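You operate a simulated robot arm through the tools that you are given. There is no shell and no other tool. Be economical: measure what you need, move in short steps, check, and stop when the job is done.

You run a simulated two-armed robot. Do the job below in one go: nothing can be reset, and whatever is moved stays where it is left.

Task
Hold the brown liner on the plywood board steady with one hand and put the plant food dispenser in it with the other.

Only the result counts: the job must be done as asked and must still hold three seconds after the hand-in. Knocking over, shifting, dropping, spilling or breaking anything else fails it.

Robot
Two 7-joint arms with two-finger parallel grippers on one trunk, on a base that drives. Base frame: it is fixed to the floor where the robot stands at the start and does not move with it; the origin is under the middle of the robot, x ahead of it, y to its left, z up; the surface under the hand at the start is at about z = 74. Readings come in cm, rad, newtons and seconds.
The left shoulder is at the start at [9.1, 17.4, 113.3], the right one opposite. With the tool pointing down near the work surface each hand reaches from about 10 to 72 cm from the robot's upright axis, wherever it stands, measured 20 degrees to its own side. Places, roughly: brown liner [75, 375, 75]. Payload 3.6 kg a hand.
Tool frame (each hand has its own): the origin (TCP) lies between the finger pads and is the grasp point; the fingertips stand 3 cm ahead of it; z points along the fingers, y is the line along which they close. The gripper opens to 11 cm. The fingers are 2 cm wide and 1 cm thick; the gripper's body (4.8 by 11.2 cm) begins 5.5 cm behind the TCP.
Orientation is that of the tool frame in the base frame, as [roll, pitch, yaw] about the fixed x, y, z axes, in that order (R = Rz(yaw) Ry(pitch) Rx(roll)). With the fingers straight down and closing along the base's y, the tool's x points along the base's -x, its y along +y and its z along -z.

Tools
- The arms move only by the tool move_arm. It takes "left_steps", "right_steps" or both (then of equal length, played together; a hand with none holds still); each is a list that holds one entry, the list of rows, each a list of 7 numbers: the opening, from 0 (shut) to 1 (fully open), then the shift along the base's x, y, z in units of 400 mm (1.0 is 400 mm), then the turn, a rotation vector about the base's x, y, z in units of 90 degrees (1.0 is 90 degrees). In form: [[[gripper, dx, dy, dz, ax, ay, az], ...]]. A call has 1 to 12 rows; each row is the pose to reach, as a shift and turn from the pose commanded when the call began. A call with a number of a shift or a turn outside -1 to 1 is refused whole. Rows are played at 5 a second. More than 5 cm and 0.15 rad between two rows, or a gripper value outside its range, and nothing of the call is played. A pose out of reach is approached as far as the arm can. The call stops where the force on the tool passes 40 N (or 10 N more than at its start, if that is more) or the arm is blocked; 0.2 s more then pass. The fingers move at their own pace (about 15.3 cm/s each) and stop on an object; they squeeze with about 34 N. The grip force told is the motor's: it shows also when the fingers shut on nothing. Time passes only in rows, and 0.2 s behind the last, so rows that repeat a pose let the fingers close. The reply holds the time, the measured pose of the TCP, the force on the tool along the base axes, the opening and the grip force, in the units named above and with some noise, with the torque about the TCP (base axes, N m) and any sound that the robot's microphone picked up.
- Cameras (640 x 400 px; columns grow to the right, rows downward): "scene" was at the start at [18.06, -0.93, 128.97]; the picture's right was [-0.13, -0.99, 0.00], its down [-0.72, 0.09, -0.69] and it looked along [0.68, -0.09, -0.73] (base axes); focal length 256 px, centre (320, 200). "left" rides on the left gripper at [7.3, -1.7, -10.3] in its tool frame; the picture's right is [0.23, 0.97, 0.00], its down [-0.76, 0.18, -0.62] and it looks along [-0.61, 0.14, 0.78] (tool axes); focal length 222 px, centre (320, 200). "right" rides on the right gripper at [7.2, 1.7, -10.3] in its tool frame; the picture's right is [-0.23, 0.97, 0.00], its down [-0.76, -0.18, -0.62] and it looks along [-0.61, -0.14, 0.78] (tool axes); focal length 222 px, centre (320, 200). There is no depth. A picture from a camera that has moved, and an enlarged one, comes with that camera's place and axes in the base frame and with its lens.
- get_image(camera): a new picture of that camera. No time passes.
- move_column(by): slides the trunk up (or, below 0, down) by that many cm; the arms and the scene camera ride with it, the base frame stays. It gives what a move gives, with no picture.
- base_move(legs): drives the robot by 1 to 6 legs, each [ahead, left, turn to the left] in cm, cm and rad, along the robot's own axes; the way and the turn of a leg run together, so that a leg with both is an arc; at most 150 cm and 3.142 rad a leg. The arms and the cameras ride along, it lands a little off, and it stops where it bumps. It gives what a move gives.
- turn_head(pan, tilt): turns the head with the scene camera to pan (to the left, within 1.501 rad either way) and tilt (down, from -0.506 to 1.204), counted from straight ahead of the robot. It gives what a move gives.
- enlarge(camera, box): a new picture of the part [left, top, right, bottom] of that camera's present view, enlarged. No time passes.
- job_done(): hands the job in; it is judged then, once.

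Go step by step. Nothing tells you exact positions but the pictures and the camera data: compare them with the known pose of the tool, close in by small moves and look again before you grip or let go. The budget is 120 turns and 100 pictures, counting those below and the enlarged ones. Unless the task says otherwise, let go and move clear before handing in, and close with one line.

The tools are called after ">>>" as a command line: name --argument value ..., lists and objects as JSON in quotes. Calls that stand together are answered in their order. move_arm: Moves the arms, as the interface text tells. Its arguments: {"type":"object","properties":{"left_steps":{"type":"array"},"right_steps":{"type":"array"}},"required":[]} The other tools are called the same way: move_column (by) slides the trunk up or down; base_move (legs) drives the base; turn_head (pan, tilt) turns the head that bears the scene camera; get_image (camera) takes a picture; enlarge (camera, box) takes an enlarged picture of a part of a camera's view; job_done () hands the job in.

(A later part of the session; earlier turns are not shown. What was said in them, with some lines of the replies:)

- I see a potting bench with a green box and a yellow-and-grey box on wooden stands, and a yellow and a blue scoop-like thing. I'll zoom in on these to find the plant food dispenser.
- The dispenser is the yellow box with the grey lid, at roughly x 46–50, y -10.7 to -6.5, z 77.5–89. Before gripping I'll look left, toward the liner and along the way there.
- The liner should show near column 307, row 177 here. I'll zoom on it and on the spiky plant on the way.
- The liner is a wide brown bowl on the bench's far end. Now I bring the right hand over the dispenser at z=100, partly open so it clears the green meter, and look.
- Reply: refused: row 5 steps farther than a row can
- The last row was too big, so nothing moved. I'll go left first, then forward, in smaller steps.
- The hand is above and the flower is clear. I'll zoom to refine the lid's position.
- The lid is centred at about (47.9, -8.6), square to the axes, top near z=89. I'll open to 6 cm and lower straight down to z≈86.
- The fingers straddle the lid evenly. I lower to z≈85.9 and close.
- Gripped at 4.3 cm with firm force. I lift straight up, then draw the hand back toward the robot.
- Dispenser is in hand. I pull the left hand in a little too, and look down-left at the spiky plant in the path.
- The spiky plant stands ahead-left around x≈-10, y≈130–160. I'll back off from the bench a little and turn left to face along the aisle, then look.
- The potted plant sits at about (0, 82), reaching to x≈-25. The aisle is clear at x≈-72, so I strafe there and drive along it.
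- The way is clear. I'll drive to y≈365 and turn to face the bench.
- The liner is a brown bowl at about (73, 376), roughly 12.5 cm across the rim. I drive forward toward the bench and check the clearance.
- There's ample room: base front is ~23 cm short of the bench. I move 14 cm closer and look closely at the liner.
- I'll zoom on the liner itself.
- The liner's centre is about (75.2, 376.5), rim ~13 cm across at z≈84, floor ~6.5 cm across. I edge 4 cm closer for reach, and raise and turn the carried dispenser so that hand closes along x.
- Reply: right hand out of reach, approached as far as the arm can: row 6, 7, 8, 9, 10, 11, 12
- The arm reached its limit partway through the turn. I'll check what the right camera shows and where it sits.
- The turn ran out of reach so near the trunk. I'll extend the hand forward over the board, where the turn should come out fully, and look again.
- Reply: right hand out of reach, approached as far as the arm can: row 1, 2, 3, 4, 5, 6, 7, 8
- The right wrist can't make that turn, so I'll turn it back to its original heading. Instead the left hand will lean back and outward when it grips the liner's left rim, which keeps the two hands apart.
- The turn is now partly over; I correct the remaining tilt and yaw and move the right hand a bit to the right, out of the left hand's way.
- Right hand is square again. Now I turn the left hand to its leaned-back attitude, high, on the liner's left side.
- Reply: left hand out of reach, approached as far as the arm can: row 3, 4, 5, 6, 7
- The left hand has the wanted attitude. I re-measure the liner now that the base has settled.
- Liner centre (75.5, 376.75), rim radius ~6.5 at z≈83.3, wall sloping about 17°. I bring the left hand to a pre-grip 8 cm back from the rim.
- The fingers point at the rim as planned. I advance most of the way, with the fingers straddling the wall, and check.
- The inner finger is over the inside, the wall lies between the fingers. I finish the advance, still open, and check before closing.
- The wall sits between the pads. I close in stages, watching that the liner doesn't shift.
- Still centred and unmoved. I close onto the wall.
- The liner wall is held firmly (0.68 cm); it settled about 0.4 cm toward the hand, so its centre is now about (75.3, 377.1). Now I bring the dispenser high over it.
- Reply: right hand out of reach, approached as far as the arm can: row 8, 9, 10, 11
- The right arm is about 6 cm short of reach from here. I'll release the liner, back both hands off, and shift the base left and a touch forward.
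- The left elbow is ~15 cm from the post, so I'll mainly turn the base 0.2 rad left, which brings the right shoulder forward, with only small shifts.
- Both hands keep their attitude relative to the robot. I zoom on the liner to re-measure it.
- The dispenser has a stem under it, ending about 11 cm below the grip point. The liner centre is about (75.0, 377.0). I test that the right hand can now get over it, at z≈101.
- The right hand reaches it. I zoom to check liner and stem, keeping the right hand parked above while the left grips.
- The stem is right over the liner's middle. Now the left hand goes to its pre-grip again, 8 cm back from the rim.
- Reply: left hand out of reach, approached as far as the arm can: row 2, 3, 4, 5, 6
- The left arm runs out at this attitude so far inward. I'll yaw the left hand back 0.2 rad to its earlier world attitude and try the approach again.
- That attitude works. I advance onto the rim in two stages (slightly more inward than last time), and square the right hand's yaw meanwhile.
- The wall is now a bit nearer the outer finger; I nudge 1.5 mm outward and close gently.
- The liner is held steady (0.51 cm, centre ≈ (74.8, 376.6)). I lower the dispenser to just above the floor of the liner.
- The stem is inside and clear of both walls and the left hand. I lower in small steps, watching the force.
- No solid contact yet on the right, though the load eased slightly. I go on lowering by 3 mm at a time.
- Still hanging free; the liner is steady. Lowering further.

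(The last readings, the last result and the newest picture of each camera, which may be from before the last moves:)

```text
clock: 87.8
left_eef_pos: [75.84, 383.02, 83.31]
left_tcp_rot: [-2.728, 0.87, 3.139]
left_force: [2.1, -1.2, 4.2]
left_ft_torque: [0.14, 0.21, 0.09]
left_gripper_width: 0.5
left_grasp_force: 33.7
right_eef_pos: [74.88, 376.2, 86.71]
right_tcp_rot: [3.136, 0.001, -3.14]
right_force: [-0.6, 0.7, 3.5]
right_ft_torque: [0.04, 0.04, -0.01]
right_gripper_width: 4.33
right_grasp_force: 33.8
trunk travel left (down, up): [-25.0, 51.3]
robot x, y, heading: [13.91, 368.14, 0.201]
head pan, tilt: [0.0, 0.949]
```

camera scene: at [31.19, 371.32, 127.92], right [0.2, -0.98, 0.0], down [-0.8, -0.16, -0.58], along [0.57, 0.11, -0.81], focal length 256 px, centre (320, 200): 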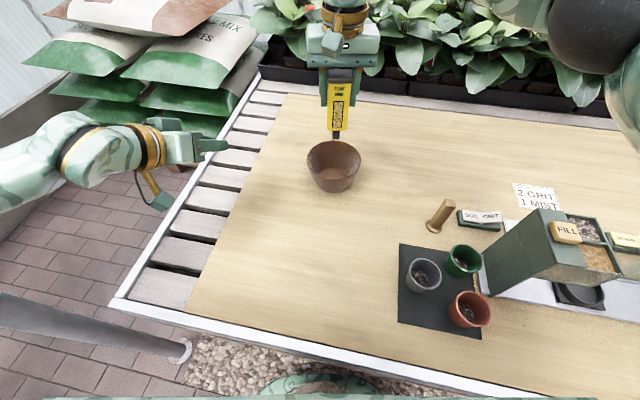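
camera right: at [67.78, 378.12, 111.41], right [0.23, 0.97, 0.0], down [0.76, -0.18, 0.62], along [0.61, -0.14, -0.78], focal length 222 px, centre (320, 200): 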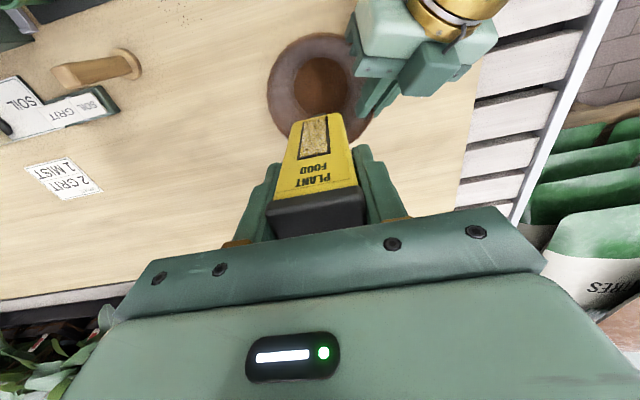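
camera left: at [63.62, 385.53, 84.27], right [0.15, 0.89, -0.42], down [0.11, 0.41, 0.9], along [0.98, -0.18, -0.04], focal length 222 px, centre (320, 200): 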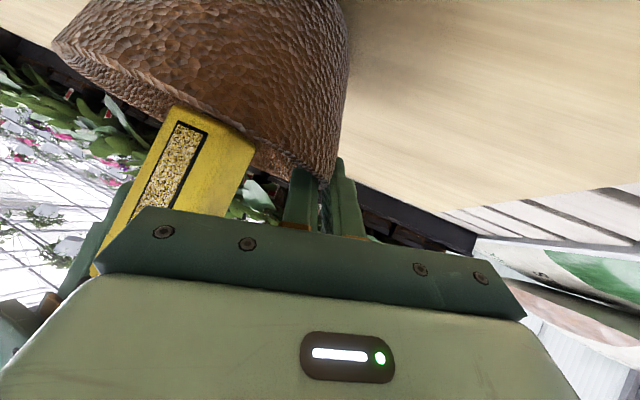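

The stem has touched the floor (load turned to +3.5 N). I ease up a hair and open slowly, staying in place to see whether it stands.

>>> move_arm --left_steps '[[[0.02, 0, 0, 0, 0, 0, 0], [0.02, 0, 0, 0, 0, 0, 0], [0.02, 0, 0, 0, 0, 0, 0], [0.02, 0, 0, 0, 0, 0, 0], [0.02, 0, 0, 0, 0, 0, 0]]]' --right_steps '[[[0.2, 0, 0, 0.0015, 0, 0, 0], [0.4, 0, 0, 0.0015, 0, 0, 0], [0.42, 0, 0, 0.0015, 0, 0, 0], [0.45, 0, 0, 0.0015, 0, 0, 0], [0.45, 0, 0, 0.0015, 0, 0, 0]]]'

>>> enlarge --camera "scene" --box '[280, 120, 380, 200]'

>>> get_image --camera "right"

```text
clock: 89.0
left_eef_pos: [75.99, 383.12, 83.29]
left_tcp_rot: [-2.73, 0.87, 3.14]
left_force: [-0.5, 0.1, 5.5]
left_ft_torque: [0.0, 0.24, -0.02]
left_gripper_width: 0.5
left_grasp_force: 33.4
right_eef_pos: [74.96, 376.24, 86.8]
right_tcp_rot: [3.138, 0.001, -3.14]
right_force: [0.2, -0.2, 0.2]
right_ft_torque: [-0.01, 0.03, 0.0]
right_gripper_width: 4.94
right_grasp_force: 0.1
trunk travel left (down, up): [-25.0, 51.3]
robot x, y, heading: [14.06, 367.74, 0.196]
head pan, tilt: [0.0, 0.949]
```

```text
5.00 times, centred on (330, 160) of scene
camera zoom: at [31.13, 371.31, 127.93], right [0.2, -0.98, 0.0], down [-0.8, -0.16, -0.58], along [0.57, 0.11, -0.81], focal length 1279 px, centre (270, 400)
```

zoom: 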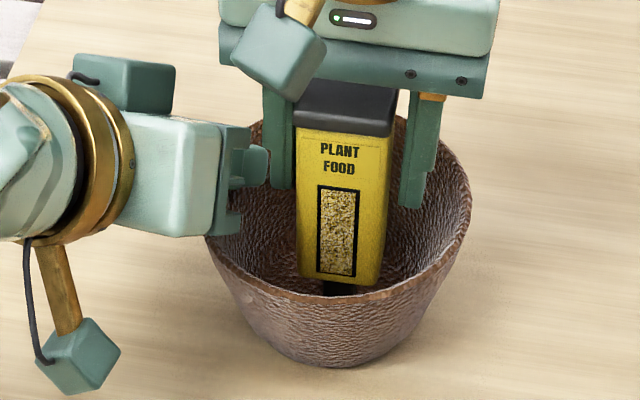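

```text
33 pictures are left
camera right: at [67.74, 377.85, 97.09], right [0.23, 0.97, 0.0], down [0.76, -0.18, 0.62], along [0.61, -0.14, -0.78], focal length 222 px, centre (320, 200)
```

right: 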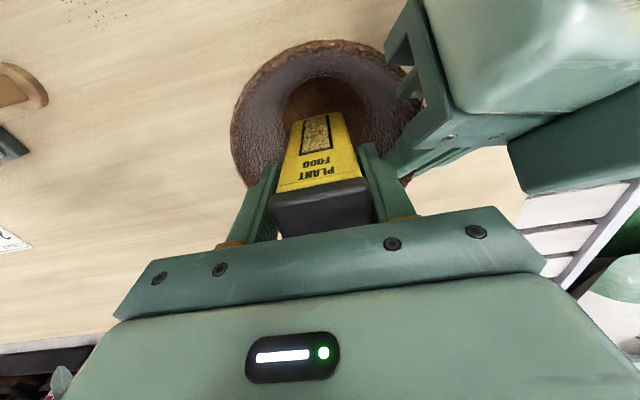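

It sits in the liner, tilted a degree or two toward the left finger. I open a little more to see whether it stands by itself.

>>> move_arm --left_steps '[[[0.02, 0, 0, 0, 0, 0, 0], [0.02, 0, 0, 0, 0, 0, 0], [0.02, 0, 0, 0, 0, 0, 0], [0.02, 0, 0, 0, 0, 0, 0], [0.02, 0, 0, 0, 0, 0, 0]]]' --right_steps '[[[0.48, 0, 0, 0, 0, 0, 0], [0.5, 0, 0, 0, 0, 0, 0], [0.53, 0, 0, 0, 0, 0, 0], [0.55, 0, 0, 0, 0, 0, 0], [0.55, 0, 0, 0, 0, 0, 0]]]'

>>> enlarge --camera "scene" --box '[280, 120, 380, 200]'

```text
clock: 90.2
left_eef_pos: [76.07, 383.03, 83.34]
left_tcp_rot: [-2.731, 0.87, -3.141]
left_force: [-0.5, 1.6, 5.6]
left_ft_torque: [0.0, 0.21, -0.04]
left_gripper_width: 0.51
left_grasp_force: 34.0
right_eef_pos: [75.02, 376.24, 86.82]
right_tcp_rot: [3.138, 0.0, -3.14]
right_force: [-0.4, -0.7, 0.1]
right_ft_torque: [-0.03, 0.02, -0.04]
right_gripper_width: 6.07
right_grasp_force: 0.1
trunk travel left (down, up): [-25.0, 51.3]
robot x, y, heading: [14.18, 368.06, 0.2]
head pan, tilt: [0.0, 0.949]
```

```text
5.00 times, centred on (330, 160) of scene
camera zoom: at [31.14, 371.32, 127.93], right [0.2, -0.98, 0.0], down [-0.8, -0.16, -0.58], along [0.57, 0.11, -0.81], focal length 1279 px, centre (270, 400)
```

zoom: 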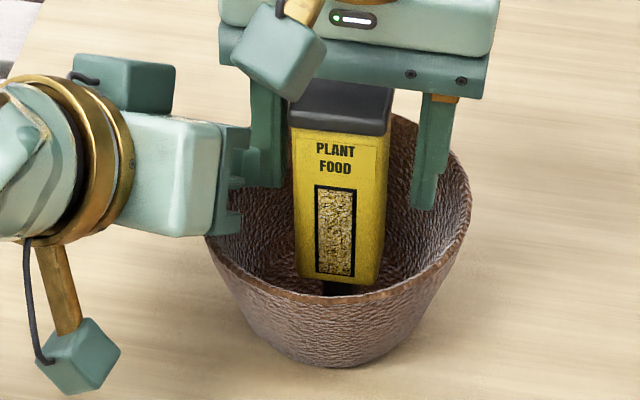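

It keeps leaning on the finger, perhaps because the grip tips the liner a little. I steady the dispenser lightly between the right fingers, then ease the left grip so the liner sits flat, and look again.

>>> move_arm --left_steps '[[[0.02, 0, 0, 0, 0, 0, 0], [0.02, 0, 0, 0, 0, 0, 0], [0.02, 0, 0, 0, 0, 0, 0], [0.06, 0, 0, 0, 0, 0, 0], [0.08, 0, 0, 0, 0, 0, 0], [0.1, 0, 0, 0, 0, 0, 0], [0.1, 0, 0, 0, 0, 0, 0]]]' --right_steps '[[[0.5, 0, 0, 0, 0, 0, 0], [0.46, 0, 0, 0, 0, 0, 0], [0.42, 0, 0, 0, 0, 0, 0], [0.42, 0, 0, 0, 0, 0, 0], [0.42, 0, 0, 0, 0, 0, 0], [0.42, 0, 0, 0, 0, 0, 0], [0.42, 0, 0, 0, 0, 0, 0]]]'

>>> enlarge --camera "scene" --box '[280, 120, 380, 200]'

```text
clock: 91.8
left_eef_pos: [76.04, 383.02, 83.35]
left_tcp_rot: [-2.729, 0.87, 3.141]
left_force: [0.1, -0.3, -0.1]
left_ft_torque: [-0.01, 0.04, -0.02]
left_gripper_width: 1.13
left_grasp_force: 0.2
right_eef_pos: [74.93, 376.2, 86.74]
right_tcp_rot: [3.138, 0.0, -3.139]
right_force: [-0.5, 1.2, 0.6]
right_ft_torque: [-0.02, 0.03, 0.02]
right_gripper_width: 4.63
right_grasp_force: 0.1
trunk travel left (down, up): [-25.0, 51.3]
robot x, y, heading: [14.15, 367.74, 0.198]
head pan, tilt: [0.0, 0.949]
```

```text
5.00 times, centred on (330, 160) of scene
camera zoom: at [31.19, 371.31, 127.92], right [0.2, -0.98, 0.0], down [-0.8, -0.16, -0.58], along [0.57, 0.11, -0.81], focal length 1279 px, centre (270, 400)
```

zoom: 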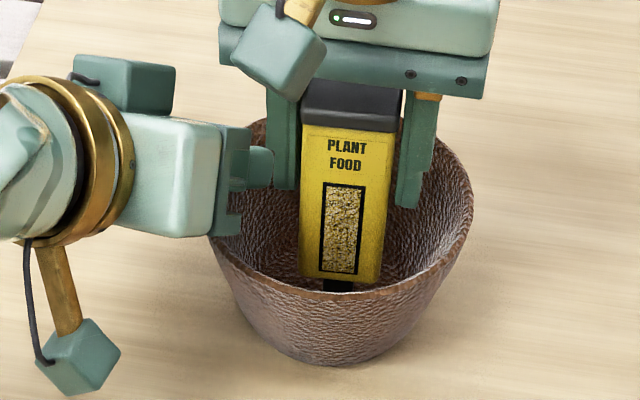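

The liner settled flat and the left fingers still straddle it. Now I open the right fingers again to test whether the dispenser stands.

>>> move_arm --right_steps '[[[0.44, 0, 0, 0, 0, 0, 0], [0.47, 0, 0, 0, 0, 0, 0], [0.5, 0, 0, 0, 0, 0, 0], [0.55, 0, 0, 0, 0, 0, 0], [0.55, 0, 0, 0, 0, 0, 0], [0.55, 0, 0, 0, 0, 0, 0]]]'

>>> enlarge --camera "scene" --box '[280, 120, 380, 200]'

>>> get_image --camera "right"

```text
clock: 93.2
left_eef_pos: [76.16, 383.04, 83.29]
left_tcp_rot: [-2.731, 0.869, 3.14]
left_force: [0.1, 0.5, -0.9]
left_ft_torque: [0.03, 0.04, -0.01]
left_gripper_width: 1.1
left_grasp_force: 0.0
right_eef_pos: [75.05, 376.33, 86.77]
right_tcp_rot: [3.138, 0.001, -3.139]
right_force: [0.2, 0.7, -0.3]
right_ft_torque: [-0.01, -0.01, 0.03]
right_gripper_width: 6.07
right_grasp_force: 0.1
trunk travel left (down, up): [-25.0, 51.3]
robot x, y, heading: [13.94, 367.79, 0.196]
head pan, tilt: [0.0, 0.949]
```

```text
5.00 times, centred on (330, 160) of scene
camera zoom: at [31.19, 371.32, 127.92], right [0.2, -0.98, 0.0], down [-0.8, -0.16, -0.58], along [0.57, 0.11, -0.81], focal length 1279 px, centre (270, 400)
```

zoom: 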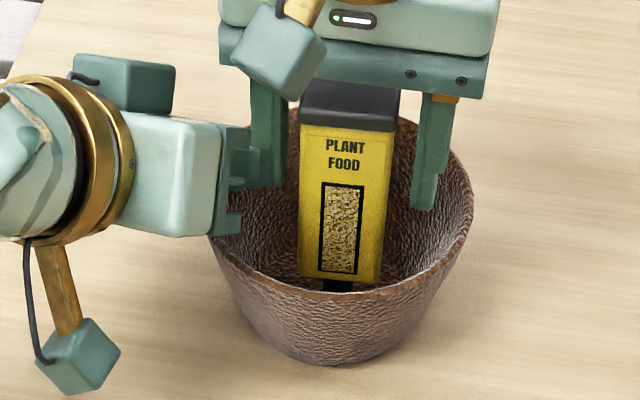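

```text
29 pictures are left
camera right: at [67.78, 377.86, 97.07], right [0.23, 0.97, 0.0], down [0.76, -0.18, 0.62], along [0.61, -0.14, -0.78], focal length 222 px, centre (320, 200)
```

right: 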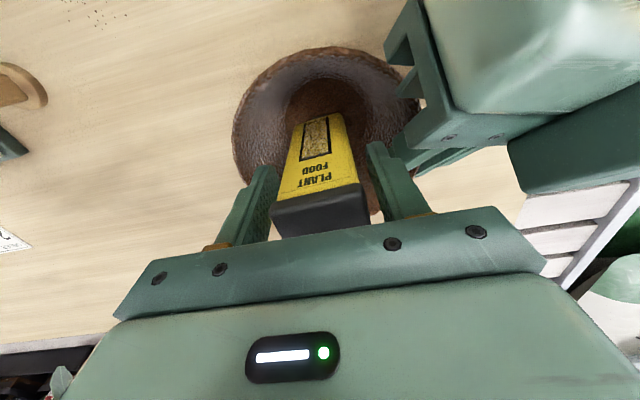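

It stands upright on its own, clear of both fingers. I raise the right hand straight up while the left fingers still guard the liner.

>>> move_arm --right_steps '[[[0.55, 0, 0, 0.02, 0, 0, 0], [0.55, 0, 0, 0.05, 0, 0, 0], [0.55, 0, 0, 0.1, 0, 0, 0], [0.55, 0, 0, 0.17, 0, 0, 0], [0.55, 0, 0, 0.25, 0, 0, 0], [0.55, 0, 0, 0.32, 0, 0, 0], [0.55, 0, 0, 0.32, 0, 0, 0]]]'

>>> enlarge --camera "scene" --box '[270, 100, 390, 200]'

>>> enlarge --camera "left" --box '[80, 20, 440, 245]'

```text
clock: 94.8
left_eef_pos: [76.0, 383.03, 83.27]
left_tcp_rot: [-2.73, 0.869, -3.141]
left_force: [0.5, 0.2, 0.0]
left_ft_torque: [0.0, 0.04, -0.01]
left_gripper_width: 1.07
left_grasp_force: 0.0
right_eef_pos: [74.96, 376.39, 99.55]
right_tcp_rot: [3.139, 0.001, -3.138]
right_force: [0.6, 0.2, 0.2]
right_ft_torque: [0.0, 0.0, -0.02]
right_gripper_width: 6.04
right_grasp_force: 0.0
trunk travel left (down, up): [-25.0, 51.3]
robot x, y, heading: [14.01, 367.48, 0.196]
head pan, tilt: [0.0, 0.949]
```

```text
4.00 times, centred on (330, 150) of scene
camera zoom: at [31.21, 371.32, 127.91], right [0.2, -0.98, 0.0], down [-0.8, -0.16, -0.58], along [0.57, 0.11, -0.81], focal length 1023 px, centre (280, 400)
```

zoom: 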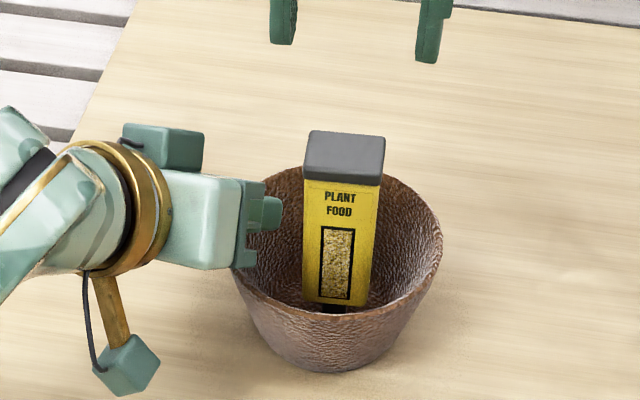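

```text
1.78 times, centred on (260, 132) of left
camera zoom: at [63.63, 385.53, 84.24], right [0.15, 0.89, -0.42], down [0.11, 0.41, 0.9], along [0.98, -0.18, -0.04], focal length 395 px, centre (427, 320)
```

zoom: 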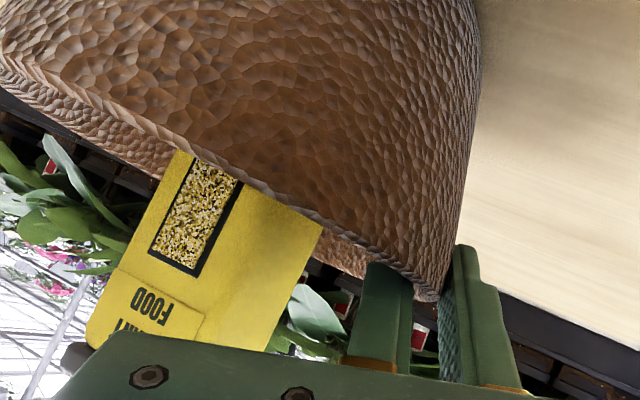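

The dispenser stands in the liner. I open the left fingers slightly and withdraw along the approach line, slowly.

>>> move_arm --left_steps '[[[0.15, 0, 0, 0, 0, 0, 0], [0.22, 0, 0, 0, 0, 0, 0], [0.22, 0, 0, 0, 0, 0, 0], [0.22, -0.02, 0.0115, 0.017, 0, 0, 0], [0.22, -0.05, 0.029, 0.042, 0, 0, 0], [0.22, -0.09, 0.052, 0.076, 0, 0, 0], [0.22, -0.14, 0.08, 0.118, 0, 0, 0], [0.22, -0.19, 0.13, 0.17, 0, 0, 0], [0.22, -0.22, 0.2, 0.22, 0, 0, 0]]]'

>>> get_image --camera "scene"

>>> enlarge --camera "scene" --box '[270, 100, 390, 200]'

```text
clock: 96.8
left_eef_pos: [67.22, 391.08, 91.95]
left_tcp_rot: [-2.73, 0.87, -3.141]
left_force: [0.4, -0.7, 0.4]
left_ft_torque: [0.02, 0.02, 0.01]
left_gripper_width: 2.43
left_grasp_force: 0.1
right_eef_pos: [75.04, 376.25, 99.65]
right_tcp_rot: [3.14, 0.0, -3.141]
right_force: [-0.5, -0.2, 0.8]
right_ft_torque: [0.01, 0.05, -0.02]
right_gripper_width: 6.05
right_grasp_force: 0.0
trunk travel left (down, up): [-25.0, 51.3]
robot x, y, heading: [14.51, 367.66, 0.202]
head pan, tilt: [0.0, 0.949]
```

```text
26 pictures are left
camera scene: at [31.13, 371.35, 127.93], right [0.2, -0.98, 0.0], down [-0.8, -0.16, -0.58], along [0.57, 0.11, -0.81], focal length 256 px, centre (320, 200)
```

scene: 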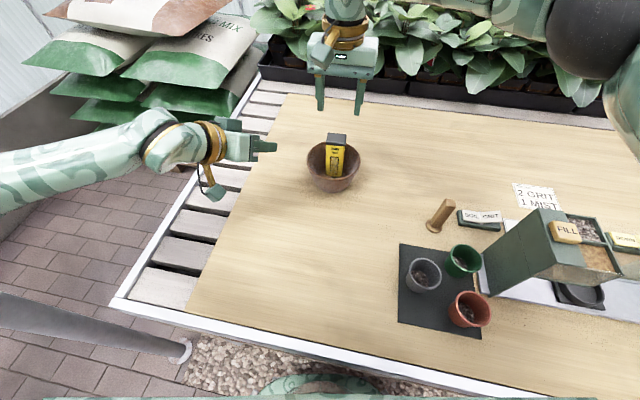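

```text
4.00 times, centred on (330, 150) of scene
camera zoom: at [31.13, 371.35, 127.93], right [0.2, -0.98, 0.0], down [-0.8, -0.16, -0.58], along [0.57, 0.11, -0.81], focal length 1023 px, centre (280, 400)
```

zoom: 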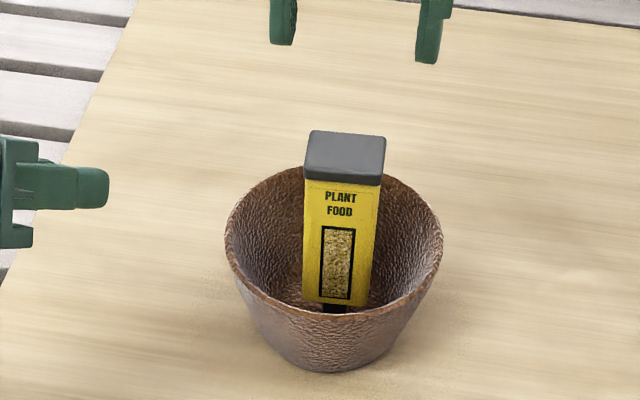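

The dispenser stands upright in the liner, nothing else has moved, and both hands are clear. I hand the job in.

>>> job_done

```text
The job is handed in.
```

The plant food dispenser now stands upright in the brown liner. I held the liner's rim with the left hand while the right hand lowered it in. The liner shifted a few millimetres while gripped, and nothing else moved in the pictures I took. Both hands were clear when I handed in.
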